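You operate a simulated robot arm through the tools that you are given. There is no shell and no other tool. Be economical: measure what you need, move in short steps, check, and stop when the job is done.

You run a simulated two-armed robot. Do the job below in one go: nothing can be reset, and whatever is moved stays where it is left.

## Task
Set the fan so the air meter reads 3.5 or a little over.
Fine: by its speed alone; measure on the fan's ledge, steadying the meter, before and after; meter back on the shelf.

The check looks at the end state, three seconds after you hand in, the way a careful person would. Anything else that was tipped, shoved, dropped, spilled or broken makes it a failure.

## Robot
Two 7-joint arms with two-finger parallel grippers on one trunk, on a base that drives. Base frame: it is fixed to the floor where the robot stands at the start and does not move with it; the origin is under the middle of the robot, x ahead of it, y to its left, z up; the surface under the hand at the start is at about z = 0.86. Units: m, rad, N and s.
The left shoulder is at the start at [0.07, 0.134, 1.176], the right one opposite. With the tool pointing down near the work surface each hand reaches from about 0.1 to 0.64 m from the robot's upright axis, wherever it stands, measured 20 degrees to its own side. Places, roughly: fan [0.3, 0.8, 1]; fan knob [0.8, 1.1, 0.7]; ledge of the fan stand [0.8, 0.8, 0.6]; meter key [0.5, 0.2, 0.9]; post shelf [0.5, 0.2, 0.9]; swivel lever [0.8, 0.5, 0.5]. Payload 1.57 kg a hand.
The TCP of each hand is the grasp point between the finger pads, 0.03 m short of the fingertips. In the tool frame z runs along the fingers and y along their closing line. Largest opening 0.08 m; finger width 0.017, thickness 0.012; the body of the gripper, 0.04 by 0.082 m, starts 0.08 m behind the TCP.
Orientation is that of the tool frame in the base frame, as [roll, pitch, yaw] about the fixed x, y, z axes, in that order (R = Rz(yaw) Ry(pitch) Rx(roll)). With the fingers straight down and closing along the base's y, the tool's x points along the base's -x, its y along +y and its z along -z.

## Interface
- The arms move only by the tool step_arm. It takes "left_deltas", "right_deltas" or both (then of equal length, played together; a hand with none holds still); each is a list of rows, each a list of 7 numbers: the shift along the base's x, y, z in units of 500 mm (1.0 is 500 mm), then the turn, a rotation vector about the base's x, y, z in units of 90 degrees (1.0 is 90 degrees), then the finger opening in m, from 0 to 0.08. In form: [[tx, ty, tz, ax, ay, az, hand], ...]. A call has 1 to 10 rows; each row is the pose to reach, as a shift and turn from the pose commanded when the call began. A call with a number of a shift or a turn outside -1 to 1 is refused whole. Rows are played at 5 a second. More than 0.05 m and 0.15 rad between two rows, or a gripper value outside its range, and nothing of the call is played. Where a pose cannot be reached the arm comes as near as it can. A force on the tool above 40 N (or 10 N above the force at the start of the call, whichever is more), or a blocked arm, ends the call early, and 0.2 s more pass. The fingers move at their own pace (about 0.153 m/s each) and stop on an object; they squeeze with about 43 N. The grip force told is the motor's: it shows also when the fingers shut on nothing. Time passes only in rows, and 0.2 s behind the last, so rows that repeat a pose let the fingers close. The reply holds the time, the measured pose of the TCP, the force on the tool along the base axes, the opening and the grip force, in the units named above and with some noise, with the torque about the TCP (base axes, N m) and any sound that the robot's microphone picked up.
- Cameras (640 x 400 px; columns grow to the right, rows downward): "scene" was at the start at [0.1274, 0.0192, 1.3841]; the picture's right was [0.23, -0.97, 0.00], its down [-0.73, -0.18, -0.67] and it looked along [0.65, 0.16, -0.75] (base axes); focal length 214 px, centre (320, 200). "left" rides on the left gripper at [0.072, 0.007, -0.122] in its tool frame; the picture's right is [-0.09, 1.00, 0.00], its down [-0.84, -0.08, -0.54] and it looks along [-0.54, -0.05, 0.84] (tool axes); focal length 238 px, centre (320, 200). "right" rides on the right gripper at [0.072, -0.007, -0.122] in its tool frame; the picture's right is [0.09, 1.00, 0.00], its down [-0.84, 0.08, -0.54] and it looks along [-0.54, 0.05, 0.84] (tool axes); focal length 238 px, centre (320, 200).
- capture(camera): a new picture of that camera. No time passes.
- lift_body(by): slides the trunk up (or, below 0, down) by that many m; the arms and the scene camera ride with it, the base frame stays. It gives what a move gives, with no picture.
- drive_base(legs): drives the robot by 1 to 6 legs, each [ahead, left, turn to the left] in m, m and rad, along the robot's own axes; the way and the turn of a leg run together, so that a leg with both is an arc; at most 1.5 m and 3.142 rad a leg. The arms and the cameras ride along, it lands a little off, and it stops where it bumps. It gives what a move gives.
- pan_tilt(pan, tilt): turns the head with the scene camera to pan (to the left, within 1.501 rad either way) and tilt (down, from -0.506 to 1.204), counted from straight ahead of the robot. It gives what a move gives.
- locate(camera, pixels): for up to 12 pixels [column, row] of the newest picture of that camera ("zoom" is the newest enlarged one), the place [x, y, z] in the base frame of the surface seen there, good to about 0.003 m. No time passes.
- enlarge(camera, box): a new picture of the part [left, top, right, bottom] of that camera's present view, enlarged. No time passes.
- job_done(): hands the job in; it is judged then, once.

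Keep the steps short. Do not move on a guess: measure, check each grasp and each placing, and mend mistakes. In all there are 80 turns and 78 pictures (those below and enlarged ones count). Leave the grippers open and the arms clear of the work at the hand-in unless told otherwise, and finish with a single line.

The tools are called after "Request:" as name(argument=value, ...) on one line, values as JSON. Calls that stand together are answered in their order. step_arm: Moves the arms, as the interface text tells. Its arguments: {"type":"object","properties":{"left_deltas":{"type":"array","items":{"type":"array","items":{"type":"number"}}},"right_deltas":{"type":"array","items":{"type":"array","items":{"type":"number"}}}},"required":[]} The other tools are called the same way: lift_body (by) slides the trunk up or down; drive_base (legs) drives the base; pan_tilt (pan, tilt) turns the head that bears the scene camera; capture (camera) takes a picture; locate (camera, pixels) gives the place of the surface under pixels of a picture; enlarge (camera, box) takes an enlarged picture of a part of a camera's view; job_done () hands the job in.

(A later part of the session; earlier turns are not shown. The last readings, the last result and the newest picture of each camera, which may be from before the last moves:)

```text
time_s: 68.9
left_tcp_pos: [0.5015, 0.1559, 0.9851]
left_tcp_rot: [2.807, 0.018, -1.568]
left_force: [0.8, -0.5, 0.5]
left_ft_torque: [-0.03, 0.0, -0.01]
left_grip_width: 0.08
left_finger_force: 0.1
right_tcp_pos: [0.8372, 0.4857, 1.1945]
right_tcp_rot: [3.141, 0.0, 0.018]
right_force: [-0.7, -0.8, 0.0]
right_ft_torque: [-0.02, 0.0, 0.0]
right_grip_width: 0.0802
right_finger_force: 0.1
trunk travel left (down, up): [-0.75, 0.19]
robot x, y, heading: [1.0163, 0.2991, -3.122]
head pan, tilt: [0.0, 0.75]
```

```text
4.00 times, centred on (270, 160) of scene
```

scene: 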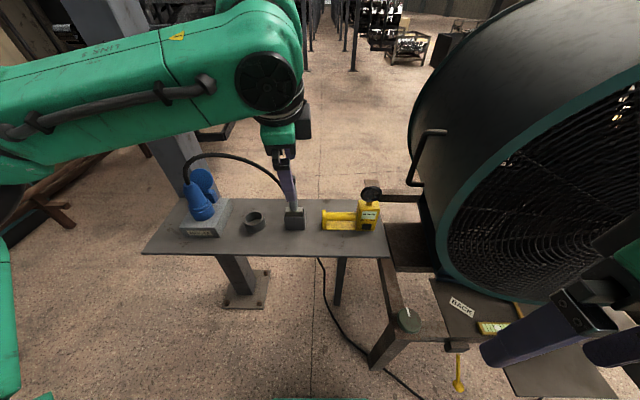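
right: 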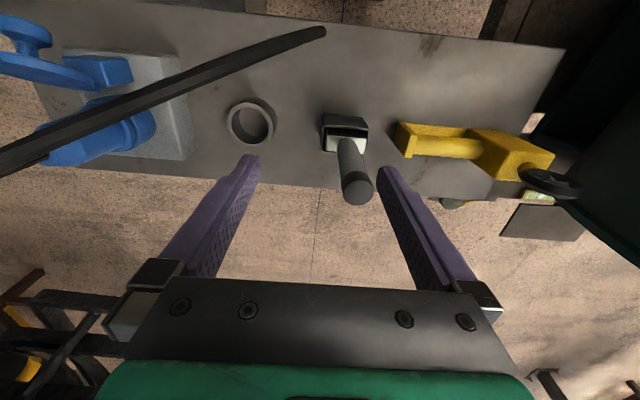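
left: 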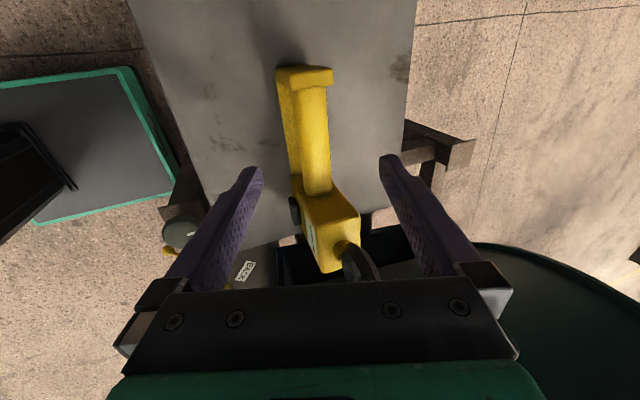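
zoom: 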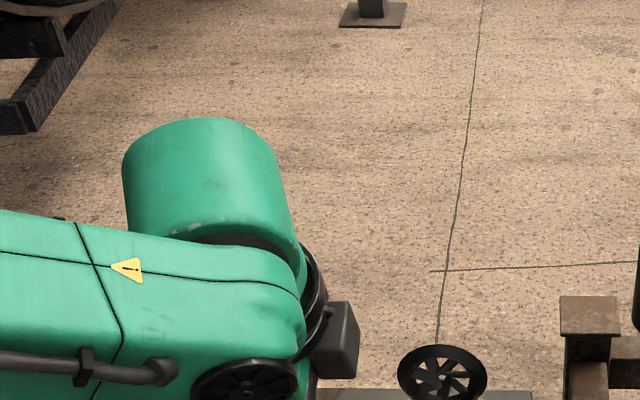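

The handle is nearly centred. I'll locate it once more in the wrist image before going down.

Request:
locate(camera="left", pixels=[[318, 140], [303, 140], [328, 140], [290, 140], [316, 170], [318, 110], [305, 75], [330, 200]])

Request:
step_arm(left_deltas=[[-0.015, 0.002, -0.053, 0, 0, 0, 0.08], [-0.03, 0.003, -0.106, 0, 0, 0, 0.08], [-0.038, 0.004, -0.13, 0, 0, 0, 0.08], [-0.038, 0.004, -0.13, 0, 0, 0, 0.08]])

Request:
capture(camera="left")

```text
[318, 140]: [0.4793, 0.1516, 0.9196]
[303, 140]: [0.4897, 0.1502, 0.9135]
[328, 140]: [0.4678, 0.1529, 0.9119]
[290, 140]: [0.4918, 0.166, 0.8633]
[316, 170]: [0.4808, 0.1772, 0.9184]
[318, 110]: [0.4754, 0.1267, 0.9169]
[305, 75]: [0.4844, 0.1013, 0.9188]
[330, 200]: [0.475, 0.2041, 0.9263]
```

```text
time_s: 69.9
left_tcp_pos: [0.4826, 0.1599, 0.9189]
left_tcp_rot: [2.807, 0.018, -1.57]
left_force: [0.2, 0.8, 0.4]
left_ft_torque: [0.01, 0.05, 0.01]
left_grip_width: 0.0798
left_finger_force: 0.0
right_tcp_pos: [0.8366, 0.4864, 1.1941]
right_tcp_rot: [3.14, -0.001, 0.019]
right_force: [0.0, 0.0, 0.2]
right_ft_torque: [0.0, 0.01, -0.02]
right_grip_width: 0.08
right_finger_force: 0.0
trunk travel left (down, up): [-0.75, 0.19]
robot x, y, heading: [1.0171, 0.299, -3.125]
head pan, tilt: [0.0, 0.75]
```

```text
49 pictures are left
```

left: 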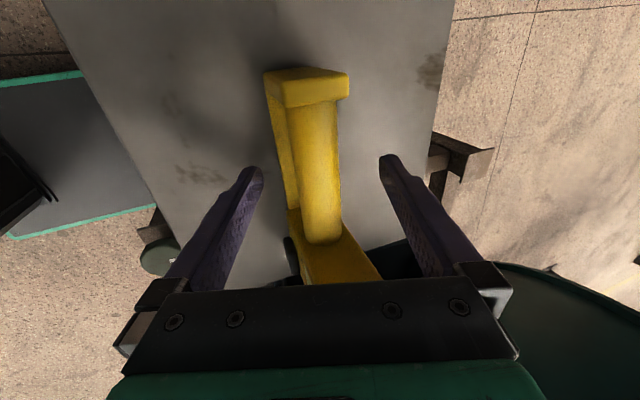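

The handle top is at z 0.92 and its axis at about (0.479, 0.905). I'll go the last 12 mm down and close gently in steps.

Request:
step_arm(left_deltas=[[-0.007, 0, -0.024, 0, 0, 0, 0.08], [-0.007, 0, -0.024, 0, 0, 0, 0.06], [-0.007, 0, -0.024, 0, 0, 0, 0.045], [-0.007, 0, -0.024, 0, 0, 0, 0.036], [-0.007, 0, -0.024, 0, 0, 0, 0.028], [-0.007, 0, -0.024, 0, 0, 0, 0.02], [-0.007, 0, -0.024, 0, 0, 0, 0.01], [-0.007, 0, -0.024, 0, 0, 0, 0.0], [-0.007, 0, -0.024, 0, 0, 0, 0.0]])

Request:
capture(camera="left")

```text
time_s: 71.9
left_tcp_pos: [0.4815, 0.1559, 0.9102]
left_tcp_rot: [2.805, 0.02, -1.57]
left_force: [-2.4, -0.5, 4.2]
left_ft_torque: [0.06, 0.02, 0.06]
left_grip_width: 0.0269
left_finger_force: 37.4
left hand out of reach, approached as far as the arm can: row 1, 2, 3, 4, 5, 6, 7, 8, 9
right_tcp_pos: [0.8367, 0.4868, 1.1938]
right_tcp_rot: [3.141, 0.0, 0.019]
right_force: [-0.2, -1.1, -0.1]
right_ft_torque: [-0.01, 0.01, 0.0]
right_grip_width: 0.0799
right_finger_force: 0.0
trunk travel left (down, up): [-0.75, 0.19]
robot x, y, heading: [1.0181, 0.296, -3.128]
head pan, tilt: [0.0, 0.75]
```

```text
48 pictures are left
```

left: 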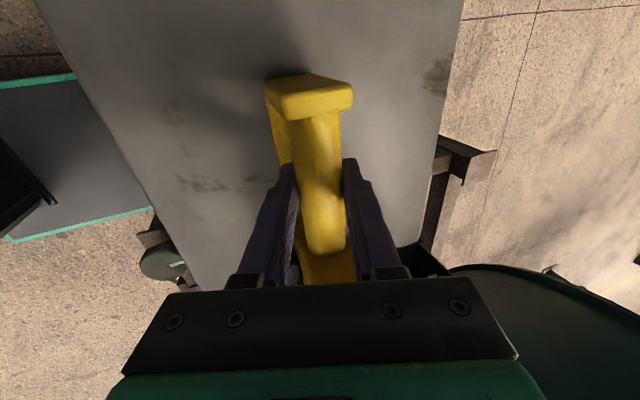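

The grip is firm (width 0.027, 37 N). I'll lift straight up, then draw it towards me, and check.

Request:
step_arm(left_deltas=[[0, 0, 0.03, 0, 0, 0, 0], [0, 0, 0.07, 0, 0, 0, 0], [0, 0, 0.15, 0, 0, 0, 0], [0, 0, 0.23, 0, 0, 0, 0], [0.05, 0, 0.29, 0, 0, 0, 0], [0.13, 0, 0.29, 0, 0, 0, 0], [0.21, 0, 0.29, 0, 0, 0, 0]])

Request:
capture(camera="scene")

Request:
capture(camera="left")

```text
time_s: 73.5
left_tcp_pos: [0.5912, 0.1545, 1.0537]
left_tcp_rot: [2.806, 0.02, -1.569]
left_force: [0.8, -0.1, -2.0]
left_ft_torque: [-0.12, 0.02, 0.0]
left_grip_width: 0.0269
left_finger_force: 37.9
right_tcp_pos: [0.8384, 0.4861, 1.1934]
right_tcp_rot: [3.142, 0.002, 0.02]
right_force: [-0.1, -0.3, -0.1]
right_ft_torque: [-0.01, 0.01, -0.02]
right_grip_width: 0.0799
right_finger_force: 0.1
trunk travel left (down, up): [-0.75, 0.19]
robot x, y, heading: [1.0123, 0.2961, -3.125]
head pan, tilt: [0.0, 0.75]
```

```text
47 pictures are left
```

scene: 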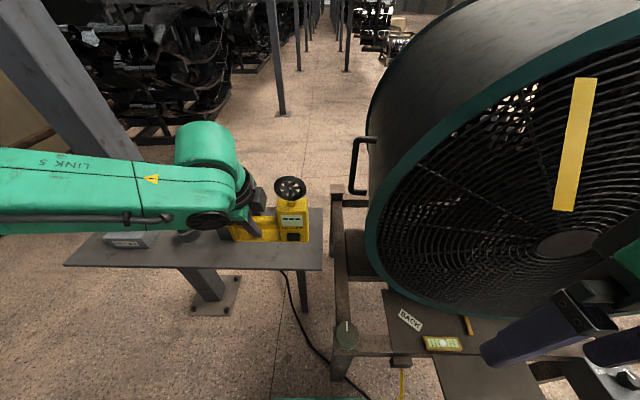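

```text
46 pictures are left
```

left: 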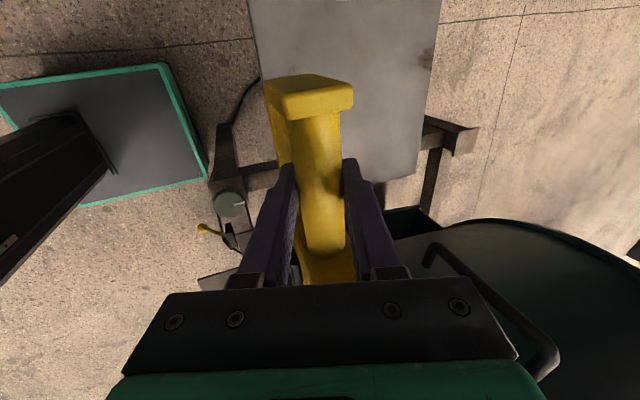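

The meter is held upright and steady. I'll back off 0.28 m, then move 0.6 m to the right to stand before the fan's ledge.

Request:
drive_base(legs=[[-0.28, 0, -0.016], [0, -0.6, 0]])

Request:
lift_body(by=-0.2)

Request:
pan_tilt(pan=0.1, tilt=0.8)

Request:
capture(camera="scene")

```text
time_s: 78.4
left_tcp_pos: [0.8718, 0.7825, 1.0531]
left_tcp_rot: [2.809, 0.02, -1.619]
left_force: [-0.1, 1.5, -3.2]
left_ft_torque: [-0.17, 0.02, -0.02]
left_grip_width: 0.0271
left_finger_force: 37.6
right_tcp_pos: [1.1355, 1.1012, 1.1934]
right_tcp_rot: [-3.14, 0.0, -0.029]
right_force: [-0.2, 0.1, 0.8]
right_ft_torque: [-0.02, -0.01, -0.03]
right_grip_width: 0.0801
right_finger_force: 0.0
trunk travel left (down, up): [-0.75, 0.19]
robot x, y, heading: [1.3037, 0.9062, 3.116]
head pan, tilt: [0.0, 0.75]
```

```text
time_s: 80.6
left_tcp_pos: [0.8711, 0.784, 0.8542]
left_tcp_rot: [2.809, 0.018, -1.619]
left_force: [0.1, -0.7, -3.2]
left_ft_torque: [-0.12, -0.02, -0.01]
left_grip_width: 0.0272
left_finger_force: 37.3
right_tcp_pos: [1.1339, 1.1031, 0.9944]
right_tcp_rot: [3.14, 0.0, -0.029]
right_force: [0.0, 0.1, -0.8]
right_ft_torque: [-0.03, 0.02, 0.0]
right_grip_width: 0.0798
right_finger_force: 0.2
trunk travel left (down, up): [-0.55, 0.39]
robot x, y, heading: [1.3114, 0.9045, 3.112]
head pan, tilt: [0.0, 0.75]
```

```text
time_s: 81.3
left_tcp_pos: [0.8703, 0.7829, 0.8524]
left_tcp_rot: [2.808, 0.019, -1.619]
left_force: [-0.1, -0.8, -2.2]
left_ft_torque: [-0.11, 0.0, 0.04]
left_grip_width: 0.0272
left_finger_force: 37.9
right_tcp_pos: [1.1355, 1.1028, 0.9942]
right_tcp_rot: [3.142, 0.0, -0.03]
right_force: [-1.2, 0.0, 0.1]
right_ft_torque: [0.03, 0.0, 0.0]
right_grip_width: 0.0799
right_finger_force: 0.0
trunk travel left (down, up): [-0.55, 0.39]
robot x, y, heading: [1.3017, 0.9077, 3.109]
head pan, tilt: [0.099, 0.799]
```

```text
45 pictures are left
```

scene: 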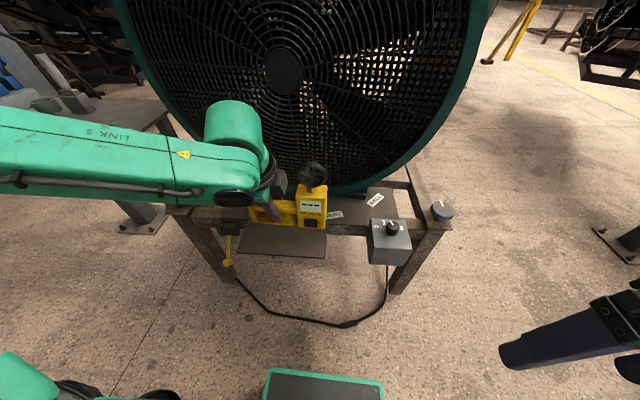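

I see the meter above the ledge plate. I'll measure the plate and the meter's current bottom.

Request:
enlarge(camera="scene", box=[220, 150, 380, 270])

Request:
locate(camera="scene", pixels=[[241, 250], [323, 256], [258, 232], [325, 235], [290, 240], [305, 226], [321, 227], [254, 219], [308, 220], [313, 175], [391, 227], [391, 232]])

```text
3.33 times, centred on (300, 210) of scene
```

zoom: 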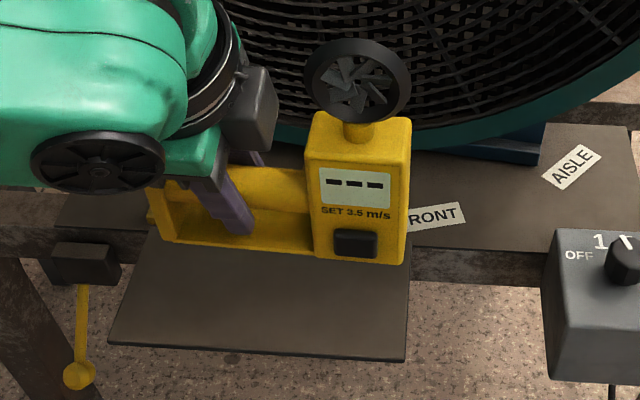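

```text
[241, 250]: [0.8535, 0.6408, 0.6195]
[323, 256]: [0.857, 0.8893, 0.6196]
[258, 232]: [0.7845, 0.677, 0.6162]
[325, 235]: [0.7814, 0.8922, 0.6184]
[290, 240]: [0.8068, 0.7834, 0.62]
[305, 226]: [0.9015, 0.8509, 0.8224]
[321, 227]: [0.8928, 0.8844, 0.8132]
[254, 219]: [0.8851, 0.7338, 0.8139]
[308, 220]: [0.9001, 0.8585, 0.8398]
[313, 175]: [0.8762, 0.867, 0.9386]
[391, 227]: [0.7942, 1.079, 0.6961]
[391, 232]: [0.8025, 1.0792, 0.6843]
```

The plate is at z 0.619, x 0.76–0.857, y 0.635–0.89. The meter goes onto its middle, with the TCP at (0.808,0.735,0.67). I'll straighten the yaw and come down to 3 cm above.

Request:
step_arm(left_deltas=[[-0.03, -0.024, -0.07, 0, 0, 0.01, 0], [-0.06, -0.048, -0.14, 0, 0, 0.02, 0], [-0.09, -0.072, -0.21, 0, 0, 0.03, 0], [-0.115, -0.09, -0.275, 0, 0, 0.03, 0], [-0.124, -0.096, -0.305, 0, 0, 0.03, 0], [-0.124, -0.096, -0.305, 0, 0, 0.03, 0]])

Request:
enlarge(camera="scene", box=[220, 180, 380, 280])

Request:
locate(camera="zoom", pixels=[[330, 230], [380, 230], [200, 200], [300, 330]])

```text
time_s: 82.7
left_tcp_pos: [0.8076, 0.7376, 0.6987]
left_tcp_rot: [2.809, 0.017, -1.57]
left_force: [0.1, -0.4, -3.1]
left_ft_torque: [-0.12, -0.03, 0.01]
left_grip_width: 0.0275
left_finger_force: 38.1
right_tcp_pos: [1.1348, 1.1035, 0.9933]
right_tcp_rot: [-3.141, 0.0, -0.031]
right_force: [0.3, 0.3, -0.1]
right_ft_torque: [-0.02, -0.01, 0.01]
right_grip_width: 0.08
right_finger_force: 0.0
trunk travel left (down, up): [-0.55, 0.39]
robot x, y, heading: [1.3043, 0.9044, 3.117]
head pan, tilt: [0.099, 0.799]
```

```text
4.00 times, centred on (300, 230) of scene
```

zoom: 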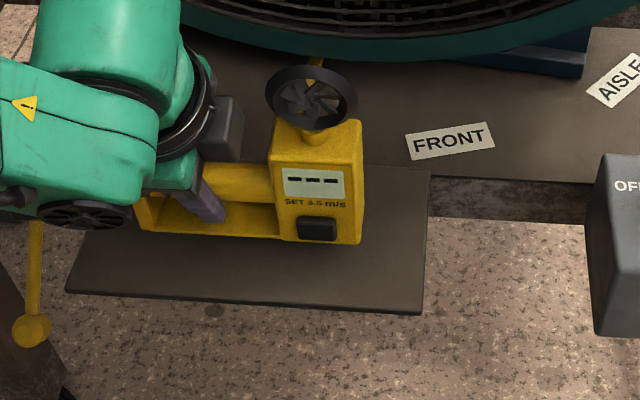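

```text
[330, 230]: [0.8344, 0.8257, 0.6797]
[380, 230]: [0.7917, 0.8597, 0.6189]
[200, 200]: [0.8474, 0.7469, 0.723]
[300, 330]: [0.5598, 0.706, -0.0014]
```

The meter is straight above the plate. I'll lower it in 5 mm rows to contact and watch the force.

Request:
step_arm(left_deltas=[[0, 0, -0.012, 0, 0, 0, 0], [0, 0, -0.024, 0, 0, 0, 0], [0, 0, -0.036, 0, 0, 0, 0], [0, 0, -0.046, 0, 0, 0, 0], [0, 0, -0.052, 0, 0, 0, 0], [0, 0, -0.052, 0, 0, 0, 0]])

Request:
enlarge(camera="scene", box=[240, 190, 360, 265])

```text
time_s: 84.1
left_tcp_pos: [0.8101, 0.7364, 0.674]
left_tcp_rot: [2.809, 0.017, -1.569]
left_force: [0.0, 0.0, -2.2]
left_ft_torque: [-0.13, 0.05, -0.02]
left_grip_width: 0.0269
left_finger_force: 37.7
right_tcp_pos: [1.1345, 1.1018, 0.9955]
right_tcp_rot: [-3.14, 0.0, -0.03]
right_force: [0.1, 0.0, 0.0]
right_ft_torque: [0.0, -0.01, 0.0]
right_grip_width: 0.0799
right_finger_force: 0.0
trunk travel left (down, up): [-0.55, 0.39]
robot x, y, heading: [1.3081, 0.906, 3.114]
head pan, tilt: [0.099, 0.799]
```

```text
5.33 times, centred on (300, 228) of scene
```

zoom: 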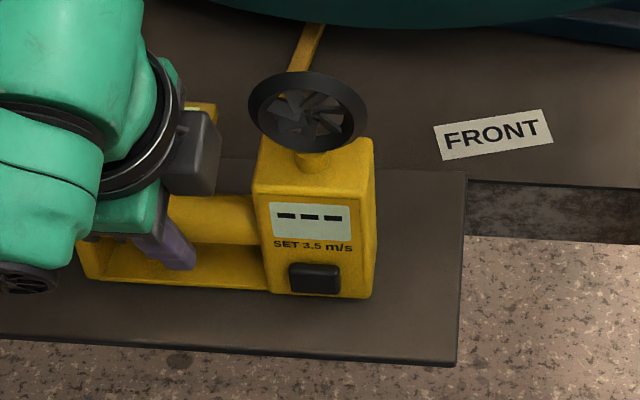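

There's no contact yet at -2.2 N, so I'll go down a few more millimetres.

Request:
step_arm(left_deltas=[[0, 0, -0.004, 0, 0, 0, 0], [0, 0, -0.006, 0, 0, 0, 0], [0, 0, -0.008, 0, 0, 0, 0], [0, 0, -0.008, 0, 0, 0, 0]])

```text
time_s: 85.1
left_tcp_pos: [0.8106, 0.7369, 0.6705]
left_tcp_rot: [2.808, 0.017, -1.571]
left_force: [0.4, 1.2, -2.2]
left_ft_torque: [-0.11, 0.0, 0.0]
left_grip_width: 0.0269
left_finger_force: 38.1
right_tcp_pos: [1.1353, 1.1025, 0.993]
right_tcp_rot: [3.141, 0.0, -0.029]
right_force: [-0.2, 0.5, 0.1]
right_ft_torque: [0.04, -0.02, -0.02]
right_grip_width: 0.08
right_finger_force: 0.1
trunk travel left (down, up): [-0.55, 0.39]
robot x, y, heading: [1.3063, 0.9081, 3.113]
head pan, tilt: [0.099, 0.799]
```

Request:
step_arm(left_deltas=[[0, 0, -0.003, 0, 0, 0, 0], [0, 0, -0.006, 0, 0, 0, 0], [0, 0, -0.006, 0, 0, 0, 0]])

Request:
enlarge(camera="scene", box=[240, 190, 360, 265])

Request:
locate(camera="zoom", pixels=[[318, 295], [315, 282], [300, 287], [355, 302], [330, 310], [130, 290], [310, 225]])

```text
time_s: 85.9
left_tcp_pos: [0.8091, 0.7356, 0.67]
left_tcp_rot: [2.803, 0.018, -1.57]
left_force: [1.7, 0.0, 13.7]
left_ft_torque: [0.95, 0.02, -0.19]
left_grip_width: 0.0271
left_finger_force: 37.8
right_tcp_pos: [1.1374, 1.1041, 0.9946]
right_tcp_rot: [-3.141, 0.004, -0.03]
right_force: [0.3, -0.6, -0.2]
right_ft_torque: [-0.02, -0.01, -0.01]
right_grip_width: 0.08
right_finger_force: 0.1
trunk travel left (down, up): [-0.55, 0.39]
robot x, y, heading: [1.307, 0.9067, 3.116]
head pan, tilt: [0.099, 0.799]
```

```text
5.33 times, centred on (300, 228) of scene
```

zoom: 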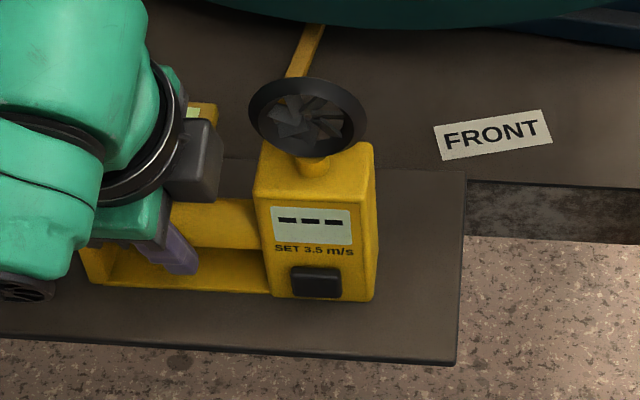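

```text
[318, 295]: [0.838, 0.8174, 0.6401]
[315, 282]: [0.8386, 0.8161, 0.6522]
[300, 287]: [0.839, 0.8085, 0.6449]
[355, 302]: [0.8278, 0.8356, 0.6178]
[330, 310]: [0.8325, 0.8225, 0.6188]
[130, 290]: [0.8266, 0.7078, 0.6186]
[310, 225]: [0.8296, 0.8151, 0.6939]
```

The meter stands on the ledge, held and pressed lightly. The key is at (0.8385,0.817,0.645). I'll bring the right hand, with its fingers shut and coming in from the right, to a point in front of the key, and relax the left's press by 1 mm.

Request:
step_arm(left_deltas=[[0, 0, 0.002, 0, 0, 0, 0], [0, 0, 0.002, 0, 0, 0, 0], [0, 0, 0.002, 0, 0, 0, 0], [0, 0, 0.002, 0, 0, 0, 0], [0, 0, 0.002, 0, 0, 0, 0], [0, 0, 0.002, 0, 0, 0, 0], [0, 0, 0.002, 0, 0, 0, 0], [0, 0, 0.002, 0, 0, 0, 0], [0, 0, 0.002, 0, 0, 0, 0], [0, 0, 0.002, 0, 0, 0, 0]], right_deltas=[[-0.0372, -0.0466, -0.0568, -0.0145, 0.0656, 0.0252, 0.06], [-0.0744, -0.0932, -0.1136, -0.0291, 0.1311, 0.0503, 0.04], [-0.1116, -0.1398, -0.1704, -0.0436, 0.1967, 0.0755, 0.02], [-0.1488, -0.1864, -0.2272, -0.0581, 0.2623, 0.1007, 0], [-0.186, -0.233, -0.284, -0.0727, 0.3279, 0.1259, 0], [-0.2232, -0.2796, -0.3408, -0.0872, 0.3934, 0.151, 0], [-0.2604, -0.3262, -0.3976, -0.1017, 0.459, 0.1762, 0], [-0.2976, -0.3728, -0.4544, -0.1162, 0.5246, 0.2014, 0], [-0.3348, -0.4194, -0.5112, -0.1308, 0.5901, 0.2265, 0], [-0.372, -0.466, -0.568, -0.1453, 0.6557, 0.2517, 0]])

Request:
capture(camera="scene")

```text
time_s: 86.7
left_tcp_pos: [0.808, 0.7351, 0.6715]
left_tcp_rot: [2.804, 0.017, -1.569]
left_force: [-2.4, -0.2, 6.6]
left_ft_torque: [-0.01, 0.34, 0.03]
left_grip_width: 0.0273
left_finger_force: 37.5
right_tcp_pos: [1.0785, 1.0472, 0.929]
right_tcp_rot: [-3.108, 0.355, 0.094]
right_force: [-7.3, -4.5, 17.7]
right_ft_torque: [0.55, -2.99, -0.66]
right_grip_width: 0.0202
right_finger_force: 0.0
right hand out of reach, approached as far as the arm can: row 3
trunk travel left (down, up): [-0.55, 0.39]
robot x, y, heading: [1.3039, 0.903, 3.116]
head pan, tilt: [0.099, 0.799]
stopped in row 3 (right hand): the force on the tool passed its limit at 168 N (the readings are from after the stop); the commanded pose is now the measured one
```

```text
40 pictures are left
```

scene: 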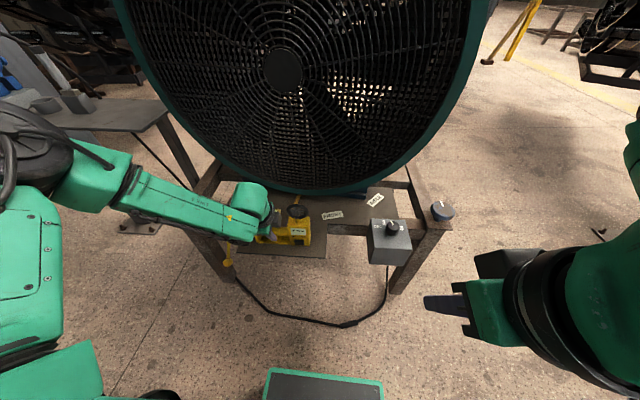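

The right hand hit something at close range, most likely its own arm, since it was folded tight near the body. The meter is undisturbed. I'll move the right hand forward, away from the body, with no turning.

Request:
step_arm(right_deltas=[[-0.04, -0.02, 0.02, 0, -0.03, 0, 0], [-0.1, -0.05, 0.04, 0, -0.06, 0, 0], [-0.18, -0.08, 0.04, 0, -0.06, 0, 0], [-0.26, -0.12, 0.02, 0, -0.06, 0, 0]])

Request:
capture(camera="scene")

```text
time_s: 87.7
left_tcp_pos: [0.8086, 0.7356, 0.6691]
left_tcp_rot: [2.805, 0.017, -1.569]
left_force: [-0.2, 0.2, 10.5]
left_ft_torque: [0.37, -0.05, -0.12]
left_grip_width: 0.0271
left_finger_force: 37.4
right_tcp_pos: [0.9506, 0.9897, 0.9356]
right_tcp_rot: [-3.117, 0.264, 0.094]
right_force: [0.1, 0.3, -0.3]
right_ft_torque: [-0.03, 0.01, 0.0]
right_grip_width: 0.0
right_finger_force: 21.0
trunk travel left (down, up): [-0.55, 0.39]
robot x, y, heading: [1.3056, 0.9051, 3.114]
head pan, tilt: [0.099, 0.799]
```

```text
39 pictures are left
```

scene: 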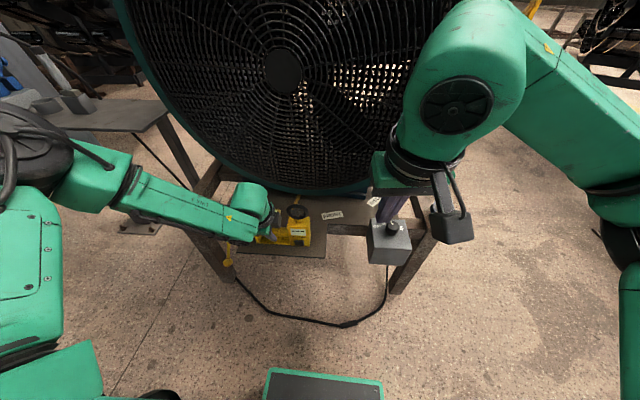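

Free now. I'll use a moderate tilt instead, leaning to the right, and approach the key in two parts. First about 70% of the way, then a look.

Request:
step_arm(right_deltas=[[-0.0, -0.05, -0.06, -0.05, 0.04, 0, 0], [-0.0, -0.1, -0.13, -0.1, 0.08, 0, 0], [-0.0, -0.15, -0.2, -0.15, 0.12, 0, 0], [-0.0, -0.19, -0.27, -0.19, 0.16, 0, 0], [-0.0, -0.22, -0.34, -0.222, 0.19, 0, 0], [0.0, -0.22, -0.34, -0.222, 0.19, 0, 0]])

Request:
capture(camera="scene")

Request:
capture(camera="right")

```text
time_s: 89.1
left_tcp_pos: [0.8087, 0.7351, 0.6698]
left_tcp_rot: [2.804, 0.019, -1.569]
left_force: [-2.1, 0.8, 13.1]
left_ft_torque: [0.09, 0.04, 0.08]
left_grip_width: 0.0272
left_finger_force: 38.0
right_tcp_pos: [0.9508, 0.8788, 0.7671]
right_tcp_rot: [2.791, 0.568, -0.06]
right_force: [0.9, 0.1, 0.0]
right_ft_torque: [0.04, 0.0, -0.03]
right_grip_width: 0.0
right_finger_force: 21.0
trunk travel left (down, up): [-0.55, 0.39]
robot x, y, heading: [1.3056, 0.9057, 3.11]
head pan, tilt: [0.099, 0.799]
```

```text
38 pictures are left
```

scene: 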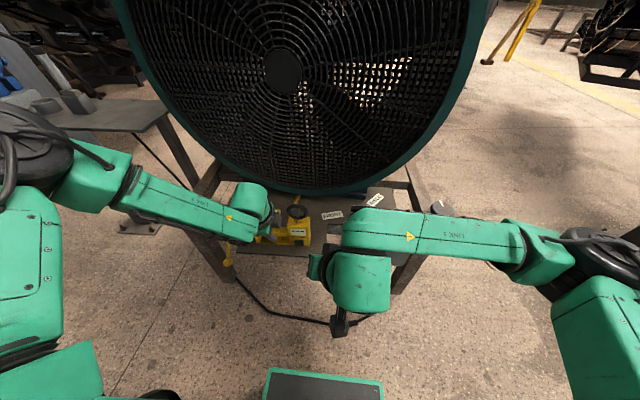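

```text
37 pictures are left
```

right: 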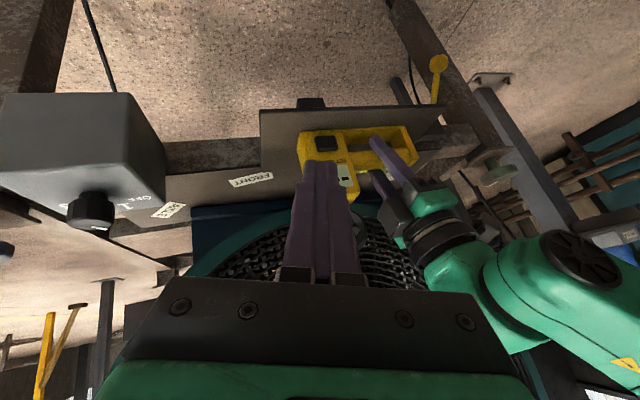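

The wrist view shows the key at (327,143) just beyond the fingertips, with the left hand well to the side. I'll check the key position and the right forearm's distance from the knob box.

Request:
locate(camera="right", pixels=[[327, 143], [320, 150], [336, 145]])

Request:
locate(camera="scene", pixels=[[380, 225], [450, 220], [450, 255], [370, 250], [510, 230], [345, 220]])

```text
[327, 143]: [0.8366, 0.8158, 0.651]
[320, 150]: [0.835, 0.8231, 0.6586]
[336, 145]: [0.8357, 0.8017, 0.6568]
```

```text
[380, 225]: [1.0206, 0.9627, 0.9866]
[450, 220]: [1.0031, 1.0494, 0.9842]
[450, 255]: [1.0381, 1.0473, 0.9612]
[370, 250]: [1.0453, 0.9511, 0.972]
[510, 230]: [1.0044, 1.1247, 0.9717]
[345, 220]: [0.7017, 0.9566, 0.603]
```

The key centre is (0.837,0.815,0.650) and the forearm is high and clear. I'll go to 2 cm in front of the key.

Request:
step_arm(right_deltas=[[-0.03, -0.028, -0.05, 0, 0, 0, 0], [-0.06, -0.056, -0.1, 0, 0, 0, 0], [-0.1, -0.084, -0.15, 0, 0, 0, 0], [-0.142, -0.11, -0.196, 0, 0, 0, 0], [-0.142, -0.11, -0.196, 0, 0, 0, 0]])

Request:
capture(camera="right")

Request:
enlarge(camera="scene", box=[240, 190, 360, 265])

```text
time_s: 90.3
left_tcp_pos: [0.8104, 0.7353, 0.6703]
left_tcp_rot: [2.805, 0.016, -1.57]
left_force: [-2.4, 0.2, 14.9]
left_ft_torque: [0.05, 0.04, 0.05]
left_grip_width: 0.0273
left_finger_force: 37.8
right_tcp_pos: [0.8762, 0.8208, 0.6715]
right_tcp_rot: [2.792, 0.572, -0.06]
right_force: [0.2, 1.0, -0.5]
right_ft_torque: [0.0, -0.01, 0.01]
right_grip_width: 0.0
right_finger_force: 21.3
trunk travel left (down, up): [-0.55, 0.39]
robot x, y, heading: [1.3076, 0.9047, 3.111]
head pan, tilt: [0.099, 0.799]
```

```text
36 pictures are left
```

right: 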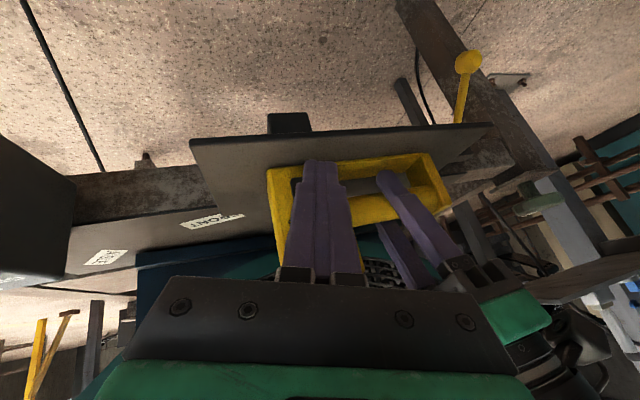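

```text
5.33 times, centred on (300, 228) of scene
```

zoom: 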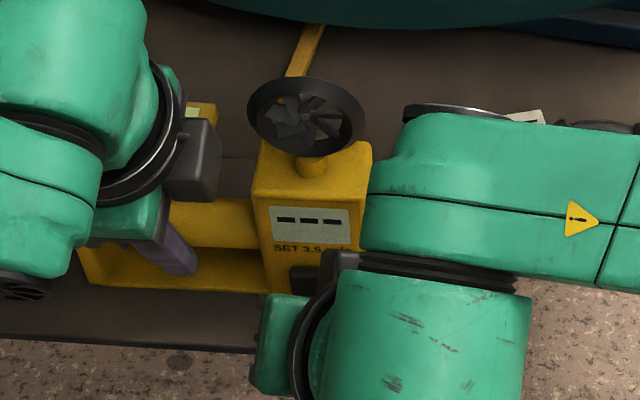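

The display stays visible from my head. Now I'll press straight along -x in 2-4 mm rows, watching the force.

Request:
step_arm(right_deltas=[[-0.012, 0, 0, 0, 0, 0, 0], [-0.02, 0, 0, 0, 0, 0, 0], [-0.028, 0, 0, 0, 0, 0, 0], [-0.034, 0, 0, 0, 0, 0, 0]])

Request:
enlarge(camera="scene", box=[240, 190, 360, 265])

```text
time_s: 91.3
left_tcp_pos: [0.81, 0.7352, 0.6701]
left_tcp_rot: [2.805, 0.017, -1.57]
left_force: [-3.3, -0.1, 15.0]
left_ft_torque: [0.04, 0.07, 0.08]
left_grip_width: 0.0271
left_finger_force: 38.1
right_tcp_pos: [0.8605, 0.8219, 0.6724]
right_tcp_rot: [2.793, 0.571, -0.06]
right_force: [-0.7, 0.1, 0.3]
right_ft_torque: [-0.01, -0.01, -0.01]
right_grip_width: 0.0001
right_finger_force: 21.0
trunk travel left (down, up): [-0.55, 0.39]
robot x, y, heading: [1.3036, 0.9047, 3.112]
head pan, tilt: [0.099, 0.799]
```

```text
5.33 times, centred on (300, 228) of scene
```

zoom: 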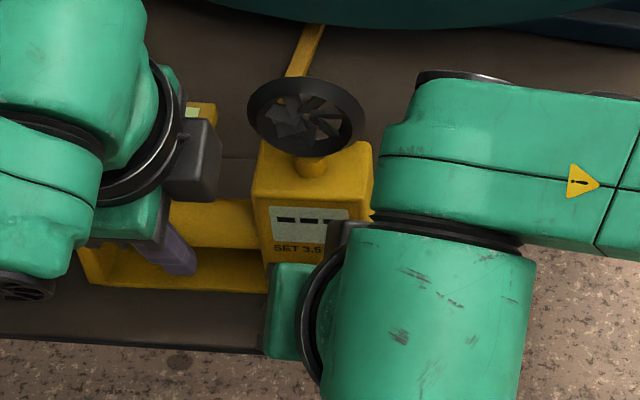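

There's no contact yet, so I'll go on 2 mm at a time.

Request:
step_arm(right_deltas=[[-0.004, 0, 0, 0, 0, 0, 0], [-0.007, 0, 0, 0, 0, 0, 0], [-0.01, 0, 0, 0, 0, 0, 0]])

Request:
enlarge(camera="scene", box=[240, 190, 360, 265])

```text
time_s: 92.1
left_tcp_pos: [0.8098, 0.736, 0.6697]
left_tcp_rot: [2.805, 0.017, -1.568]
left_force: [-3.8, 0.8, 12.8]
left_ft_torque: [0.03, 0.05, 0.11]
left_grip_width: 0.0269
left_finger_force: 37.6
right_tcp_pos: [0.856, 0.8223, 0.6704]
right_tcp_rot: [2.792, 0.571, -0.061]
right_force: [0.6, 0.4, -1.0]
right_ft_torque: [-0.03, -0.03, 0.02]
right_grip_width: 0.0002
right_finger_force: 21.4
trunk travel left (down, up): [-0.55, 0.39]
robot x, y, heading: [1.3047, 0.9068, 3.111]
head pan, tilt: [0.099, 0.799]
```

```text
5.33 times, centred on (300, 228) of scene
```

zoom: 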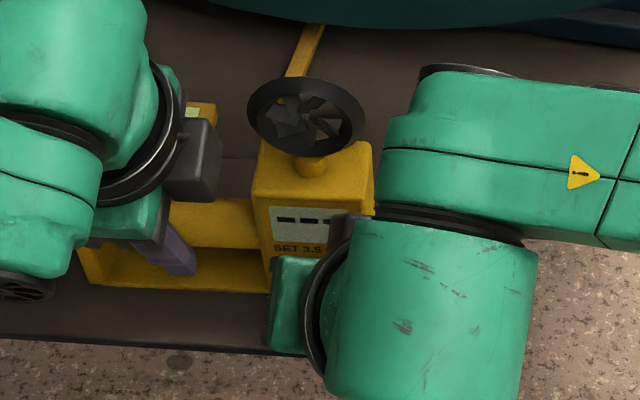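

Request:
step_arm(right_deltas=[[-0.004, 0, 0, 0, 0, 0, 0], [-0.007, 0, 0, 0, 0, 0, 0], [-0.01, 0, 0, 0, 0, 0, 0]])

Request:
capture(camera="right")

```text
time_s: 92.9
left_tcp_pos: [0.8089, 0.7353, 0.6694]
left_tcp_rot: [2.805, 0.017, -1.565]
left_force: [-6.6, -0.3, 11.2]
left_ft_torque: [0.09, 0.08, 0.22]
left_grip_width: 0.0273
left_finger_force: 37.9
right_tcp_pos: [0.8541, 0.8224, 0.6713]
right_tcp_rot: [2.793, 0.571, -0.061]
right_force: [6.2, 2.3, 1.7]
right_ft_torque: [0.03, -0.1, -0.03]
right_grip_width: 0.0
right_finger_force: 21.1
trunk travel left (down, up): [-0.55, 0.39]
robot x, y, heading: [1.3091, 0.9068, 3.11]
head pan, tilt: [0.099, 0.799]
heard: click
```

```text
32 pictures are left
```

right: 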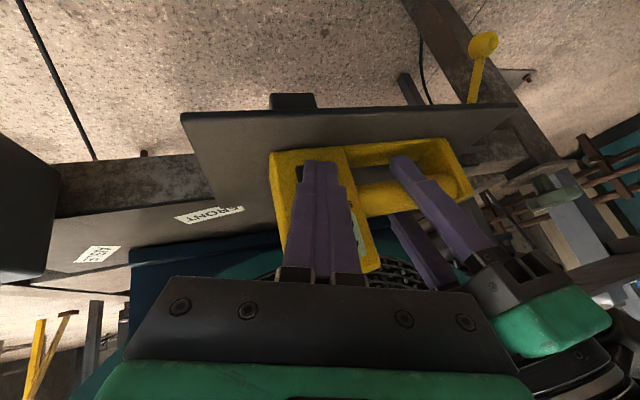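

A click was heard. I'll back the finger off, wait a moment, and read the display.

Request:
step_arm(right_deltas=[[0.03, 0, 0, 0, 0, 0, 0], [0.1, 0.03, 0.03, 0, 0, 0, 0], [0.16, 0.1, 0.08, 0, 0, 0, 0], [0.2, 0.19, 0.11, 0, 0, 0, 0], [0.2, 0.28, 0.13, 0, 0, 0, 0]])

Request:
enlarge(camera="scene", box=[240, 190, 360, 265])

```text
refused: row 3 steps farther than a row can; nothing moved
```

```text
5.33 times, centred on (300, 228) of scene
```

zoom: 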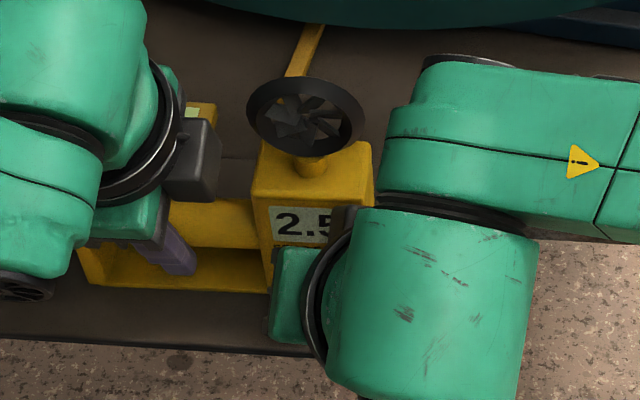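

The display shows about "2.5". I'll retry the retreat with shorter rows.

Request:
step_arm(right_deltas=[[0.03, 0, 0, 0, 0, 0, 0], [0.09, 0.02, 0.03, 0, 0, 0, 0], [0.14, 0.07, 0.07, 0, 0, 0, 0], [0.17, 0.15, 0.11, 0, 0, 0, 0], [0.18, 0.23, 0.15, 0, 0, 0, 0], [0.18, 0.3, 0.19, 0, 0, 0, 0]])

Request:
enlarge(camera="scene", box=[240, 190, 360, 265])

Request:
capture(camera="right")

```text
time_s: 94.3
left_tcp_pos: [0.81, 0.7361, 0.6708]
left_tcp_rot: [2.808, 0.015, -1.567]
left_force: [-1.0, 1.2, 13.8]
left_ft_torque: [-0.25, -0.01, 0.28]
left_grip_width: 0.0272
left_finger_force: 38.0
right_tcp_pos: [0.9408, 0.9728, 0.7627]
right_tcp_rot: [2.792, 0.572, -0.061]
right_force: [-0.2, 0.4, -0.2]
right_ft_torque: [0.0, 0.02, -0.01]
right_grip_width: 0.0
right_finger_force: 21.8
trunk travel left (down, up): [-0.55, 0.39]
robot x, y, heading: [1.3083, 0.9087, 3.113]
head pan, tilt: [0.099, 0.799]
```

```text
5.33 times, centred on (300, 228) of scene
```

zoom: 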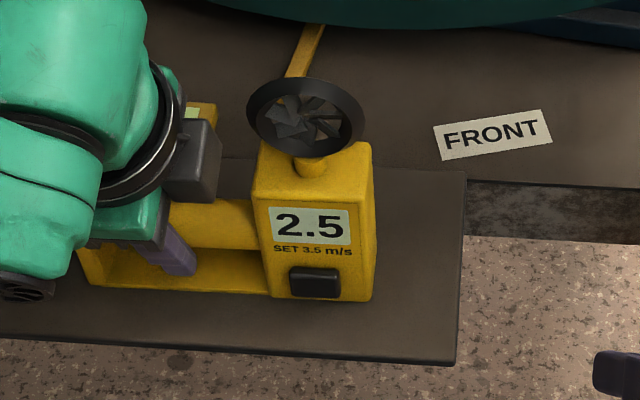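

```text
29 pictures are left
```

right: 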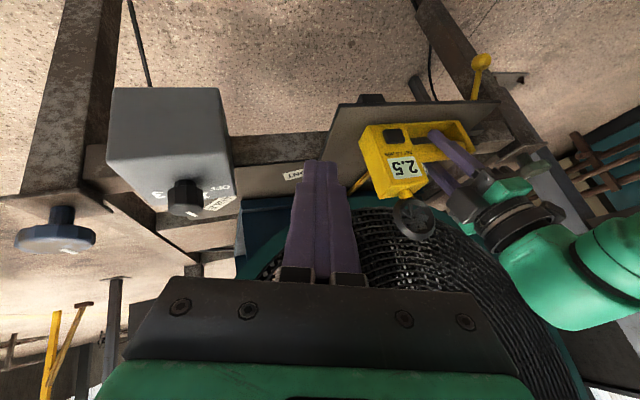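

The "before" reading is 2.5, so more speed is needed. I'll look at the knob closely to get its angle and the positions of the marks.

Request:
enlarge(camera="scene", box=[360, 205, 424, 245])

Request:
locate(camera="zoom", pixels=[[320, 180], [320, 240], [290, 215], [350, 215], [180, 200], [240, 170], [300, 140], [430, 210], [320, 160], [200, 260], [320, 210], [420, 300]])

```text
10.00 times, centred on (392, 225) of scene
```

zoom: 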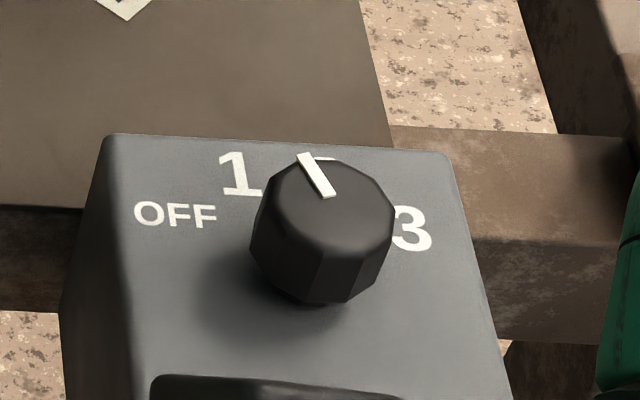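

```text
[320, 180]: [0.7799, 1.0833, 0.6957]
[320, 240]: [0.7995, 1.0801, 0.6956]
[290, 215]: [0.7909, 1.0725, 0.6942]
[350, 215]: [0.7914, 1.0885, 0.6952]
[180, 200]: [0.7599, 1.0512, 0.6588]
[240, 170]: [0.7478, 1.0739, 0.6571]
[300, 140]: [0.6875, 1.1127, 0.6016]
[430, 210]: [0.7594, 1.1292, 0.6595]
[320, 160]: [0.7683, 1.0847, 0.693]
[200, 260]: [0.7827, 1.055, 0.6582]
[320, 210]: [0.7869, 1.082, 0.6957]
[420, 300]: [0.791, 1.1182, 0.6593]
```

Request:
locate(camera="zoom", pixels=[[175, 215], [240, 175], [412, 230], [326, 160], [115, 142], [440, 160], [312, 175], [318, 183], [306, 162], [327, 193], [270, 235], [378, 235]])

```text
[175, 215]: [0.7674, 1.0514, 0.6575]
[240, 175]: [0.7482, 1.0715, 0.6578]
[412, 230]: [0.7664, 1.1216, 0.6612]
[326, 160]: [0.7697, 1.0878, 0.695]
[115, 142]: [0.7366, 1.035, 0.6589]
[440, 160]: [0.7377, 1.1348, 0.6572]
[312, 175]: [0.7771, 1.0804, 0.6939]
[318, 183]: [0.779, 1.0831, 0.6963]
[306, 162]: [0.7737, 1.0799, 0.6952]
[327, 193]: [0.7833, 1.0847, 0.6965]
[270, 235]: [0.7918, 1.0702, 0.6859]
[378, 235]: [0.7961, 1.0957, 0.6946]
```

The labels sit at about -63° (OFF), -21° (1), +21° (2) and +63° (3) about the knob centre (0.785,1.0865). The knob top is raised, so parallax misled me earlier. The pointer really stands at about -23°, which is position 1. I'll turn it one step clockwise to 2. First I'll set the right hand upright above the knob.

Request:
step_arm(right_deltas=[[-0.02, 0.03, 0.03, 0.0386, -0.0463, 0.0287, 0.0], [-0.06, 0.066, 0.06, 0.0771, -0.0926, 0.0573, 0.0], [-0.11, 0.1, 0.075, 0.1157, -0.1389, 0.086, 0.02], [-0.16, 0.135, 0.075, 0.1543, -0.1851, 0.1146, 0.05], [-0.21, 0.17, 0.075, 0.1929, -0.2314, 0.1433, 0.07], [-0.26, 0.2, 0.075, 0.2314, -0.2777, 0.172, 0.07], [-0.302, 0.228, 0.075, 0.27, -0.324, 0.2006, 0.07], [-0.302, 0.228, 0.075, 0.27, -0.324, 0.2006, 0.07]])

Request:
capture(camera="right")

```text
time_s: 96.1
left_tcp_pos: [0.8087, 0.7352, 0.6694]
left_tcp_rot: [2.805, 0.018, -1.568]
left_force: [3.2, 1.1, 10.4]
left_ft_torque: [0.06, 0.0, 0.01]
left_grip_width: 0.027
left_finger_force: 37.8
right_tcp_pos: [0.7978, 1.0858, 0.8029]
right_tcp_rot: [3.133, 0.029, 0.356]
right_force: [-0.8, -0.3, 0.1]
right_ft_torque: [-0.02, -0.01, 0.02]
right_grip_width: 0.0701
right_finger_force: 0.1
right hand out of reach, approached as far as the arm can: row 7, 8
trunk travel left (down, up): [-0.55, 0.39]
robot x, y, heading: [1.3042, 0.907, 3.115]
head pan, tilt: [0.099, 0.799]
```

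```text
27 pictures are left
```

right: 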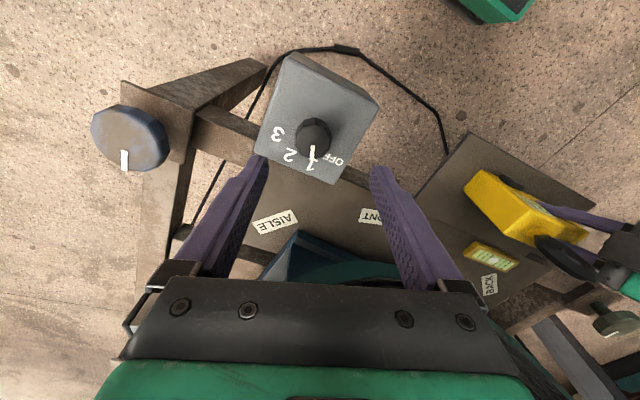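

This view confirms that the pointer is at 1. I'll locate the knob from here and lower to just above it.

Request:
locate(camera="right", pixels=[[314, 133], [305, 130], [324, 130], [313, 122], [313, 145]])

Request:
step_arm(right_deltas=[[-0.005, 0, -0.05, 0, 0, 0, 0.07], [-0.012, 0, -0.1, 0, 0, 0, 0.07], [-0.018, 0, -0.14, 0, 0, 0, 0.07], [-0.018, 0, -0.14, 0, 0, 0, 0.07]])

Request:
capture(camera="right")

```text
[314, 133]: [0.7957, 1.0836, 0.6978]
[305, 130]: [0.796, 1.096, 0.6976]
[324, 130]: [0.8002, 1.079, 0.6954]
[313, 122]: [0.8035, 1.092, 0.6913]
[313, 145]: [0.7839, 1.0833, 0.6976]
```

```text
time_s: 97.1
left_tcp_pos: [0.8106, 0.7361, 0.6691]
left_tcp_rot: [2.805, 0.017, -1.568]
left_force: [4.3, 0.5, 8.1]
left_ft_torque: [0.12, -0.01, -0.06]
left_grip_width: 0.027
left_finger_force: 38.2
right_tcp_pos: [0.798, 1.0842, 0.8036]
right_tcp_rot: [3.132, 0.03, 0.354]
right_force: [-0.3, 0.1, -0.5]
right_ft_torque: [-0.01, -0.01, -0.01]
right_grip_width: 0.0699
right_finger_force: 0.1
right hand out of reach, approached as far as the arm can: row 1, 2, 3, 4
trunk travel left (down, up): [-0.55, 0.39]
robot x, y, heading: [1.3082, 0.9036, 3.113]
head pan, tilt: [0.099, 0.799]
```

```text
26 pictures are left
```

right: 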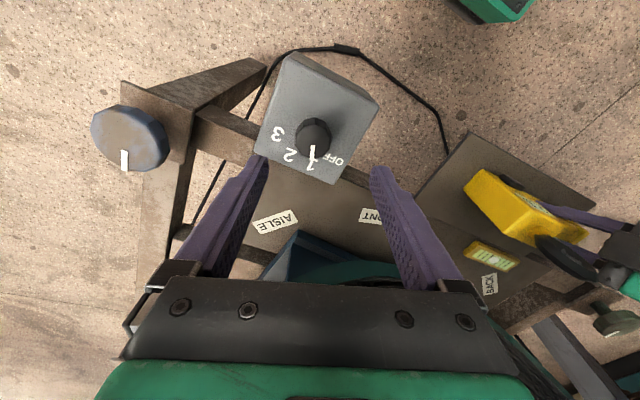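

The arm won't go lower in this pose, probably because of a joint limit. I'll try a smaller yaw with a slight back tilt, then lower.

Request:
step_arm(right_deltas=[[0, 0, 0, 0, 0.02, -0.07, 0.07], [0, 0, 0, 0, 0.04, -0.14, 0.07], [0, 0, 0, 0, 0.06, -0.22, 0.07], [0, 0, -0.03, 0, 0.06, -0.22, 0.07], [-0.006, 0, -0.06, 0, 0.06, -0.22, 0.07]])

```text
time_s: 98.3
left_tcp_pos: [0.8106, 0.7358, 0.6705]
left_tcp_rot: [2.807, 0.018, -1.567]
left_force: [4.1, 1.2, 7.9]
left_ft_torque: [-0.02, -0.01, 0.02]
left_grip_width: 0.0272
left_finger_force: 38.2
right_tcp_pos: [0.7963, 1.0813, 0.7679]
right_tcp_rot: [-3.123, 0.093, 0.024]
right_force: [-0.8, 0.1, 0.5]
right_ft_torque: [-0.01, 0.0, -0.01]
right_grip_width: 0.0701
right_finger_force: 0.1
trunk travel left (down, up): [-0.55, 0.39]
robot x, y, heading: [1.3077, 0.9036, 3.116]
head pan, tilt: [0.099, 0.799]
```

That works. Now I'll go down around the knob, with the TCP at (0.786,1.085,0.70).

Request:
step_arm(right_deltas=[[-0.02, 0.008, -0.04, 0, 0, 0, 0.07], [-0.02, 0.008, -0.08, 0, 0, 0, 0.07], [-0.02, 0.008, -0.11, 0, 0, 0, 0.07], [-0.02, 0.008, -0.132, 0, 0, 0, 0.07], [-0.02, 0.008, -0.132, 0, 0, 0, 0.07]])

Request:
capture(camera="right")

```text
time_s: 99.5
left_tcp_pos: [0.8095, 0.7364, 0.6699]
left_tcp_rot: [2.807, 0.016, -1.567]
left_force: [2.5, -0.1, 7.7]
left_ft_torque: [-0.03, -0.01, 0.04]
left_grip_width: 0.0271
left_finger_force: 38.0
right_tcp_pos: [0.7863, 1.0845, 0.7037]
right_tcp_rot: [-3.123, 0.09, 0.024]
right_force: [0.5, -0.9, 0.2]
right_ft_torque: [0.01, 0.02, 0.02]
right_grip_width: 0.0701
right_finger_force: 0.0
trunk travel left (down, up): [-0.55, 0.39]
robot x, y, heading: [1.3089, 0.9045, 3.116]
head pan, tilt: [0.099, 0.799]
```

```text
25 pictures are left
```

right: 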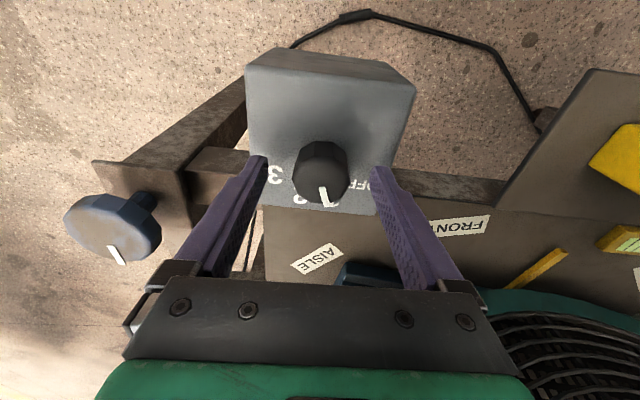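

The knob is centred between the fingers. I'll lower 4 mm and close on it gently.

Request:
step_arm(right_deltas=[[0, 0, -0.008, 0, 0, 0, 0.06], [0, 0, -0.008, 0, 0, 0, 0.05], [0, 0, -0.008, 0, 0, 0, 0.042], [0, 0, -0.008, 0, 0, 0, 0.036], [0, 0, -0.008, 0, 0, 0, 0.03], [0, 0, -0.008, 0, 0, 0, 0.02], [0, 0, -0.008, 0, 0, 0, 0.01], [0, 0, -0.008, 0, 0, 0, 0.01]])

```text
time_s: 101.3
left_tcp_pos: [0.8099, 0.7354, 0.6693]
left_tcp_rot: [2.808, 0.018, -1.568]
left_force: [3.4, 0.5, 9.0]
left_ft_torque: [-0.02, -0.01, 0.05]
left_grip_width: 0.0272
left_finger_force: 37.5
right_tcp_pos: [0.7866, 1.0836, 0.7007]
right_tcp_rot: [-3.123, 0.092, 0.025]
right_force: [-0.4, -4.0, -3.2]
right_ft_torque: [-0.06, 0.08, 0.02]
right_grip_width: 0.0373
right_finger_force: 42.9
trunk travel left (down, up): [-0.55, 0.39]
robot x, y, heading: [1.3087, 0.9034, 3.109]
head pan, tilt: [0.099, 0.799]
```

The knob is gripped at width 0.037. I'll turn clockwise 42° about the vertical, one step from 1 to 2.

Request:
step_arm(right_deltas=[[0, 0, 0, 0, 0, -0.078, 0.01], [0, 0, 0, 0, 0, -0.156, 0.01], [0, 0, 0, 0, 0, -0.234, 0.01], [0, 0, 0, 0, 0, -0.312, 0.01], [0, 0, 0, 0, 0, -0.39, 0.01], [0, 0, 0, 0, 0, -0.467, 0.01], [0, 0, 0, 0, 0, -0.467, 0.01]])

Request:
capture(camera="right")

Request:
enlarge(camera="scene", box=[240, 190, 360, 265])

```text
time_s: 102.9
left_tcp_pos: [0.8086, 0.7353, 0.6696]
left_tcp_rot: [2.807, 0.019, -1.568]
left_force: [8.1, 3.4, 20.4]
left_ft_torque: [0.15, 0.03, -0.06]
left_grip_width: 0.027
left_finger_force: 37.6
right_tcp_pos: [0.7854, 1.0849, 0.7007]
right_tcp_rot: [-3.122, 0.086, -0.709]
right_force: [1.7, -18.6, -23.8]
right_ft_torque: [-1.05, -0.68, 0.0]
right_grip_width: 0.0373
right_finger_force: 43.0
trunk travel left (down, up): [-0.55, 0.39]
robot x, y, heading: [1.3046, 0.9057, 3.11]
head pan, tilt: [0.099, 0.799]
```

```text
24 pictures are left
```

right: 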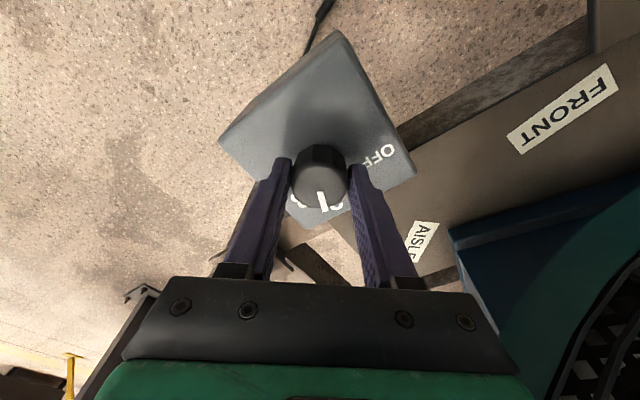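

```text
5.33 times, centred on (300, 228) of scene
```

zoom: 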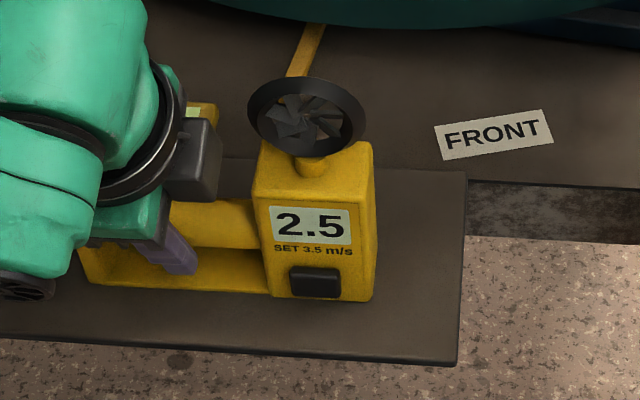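

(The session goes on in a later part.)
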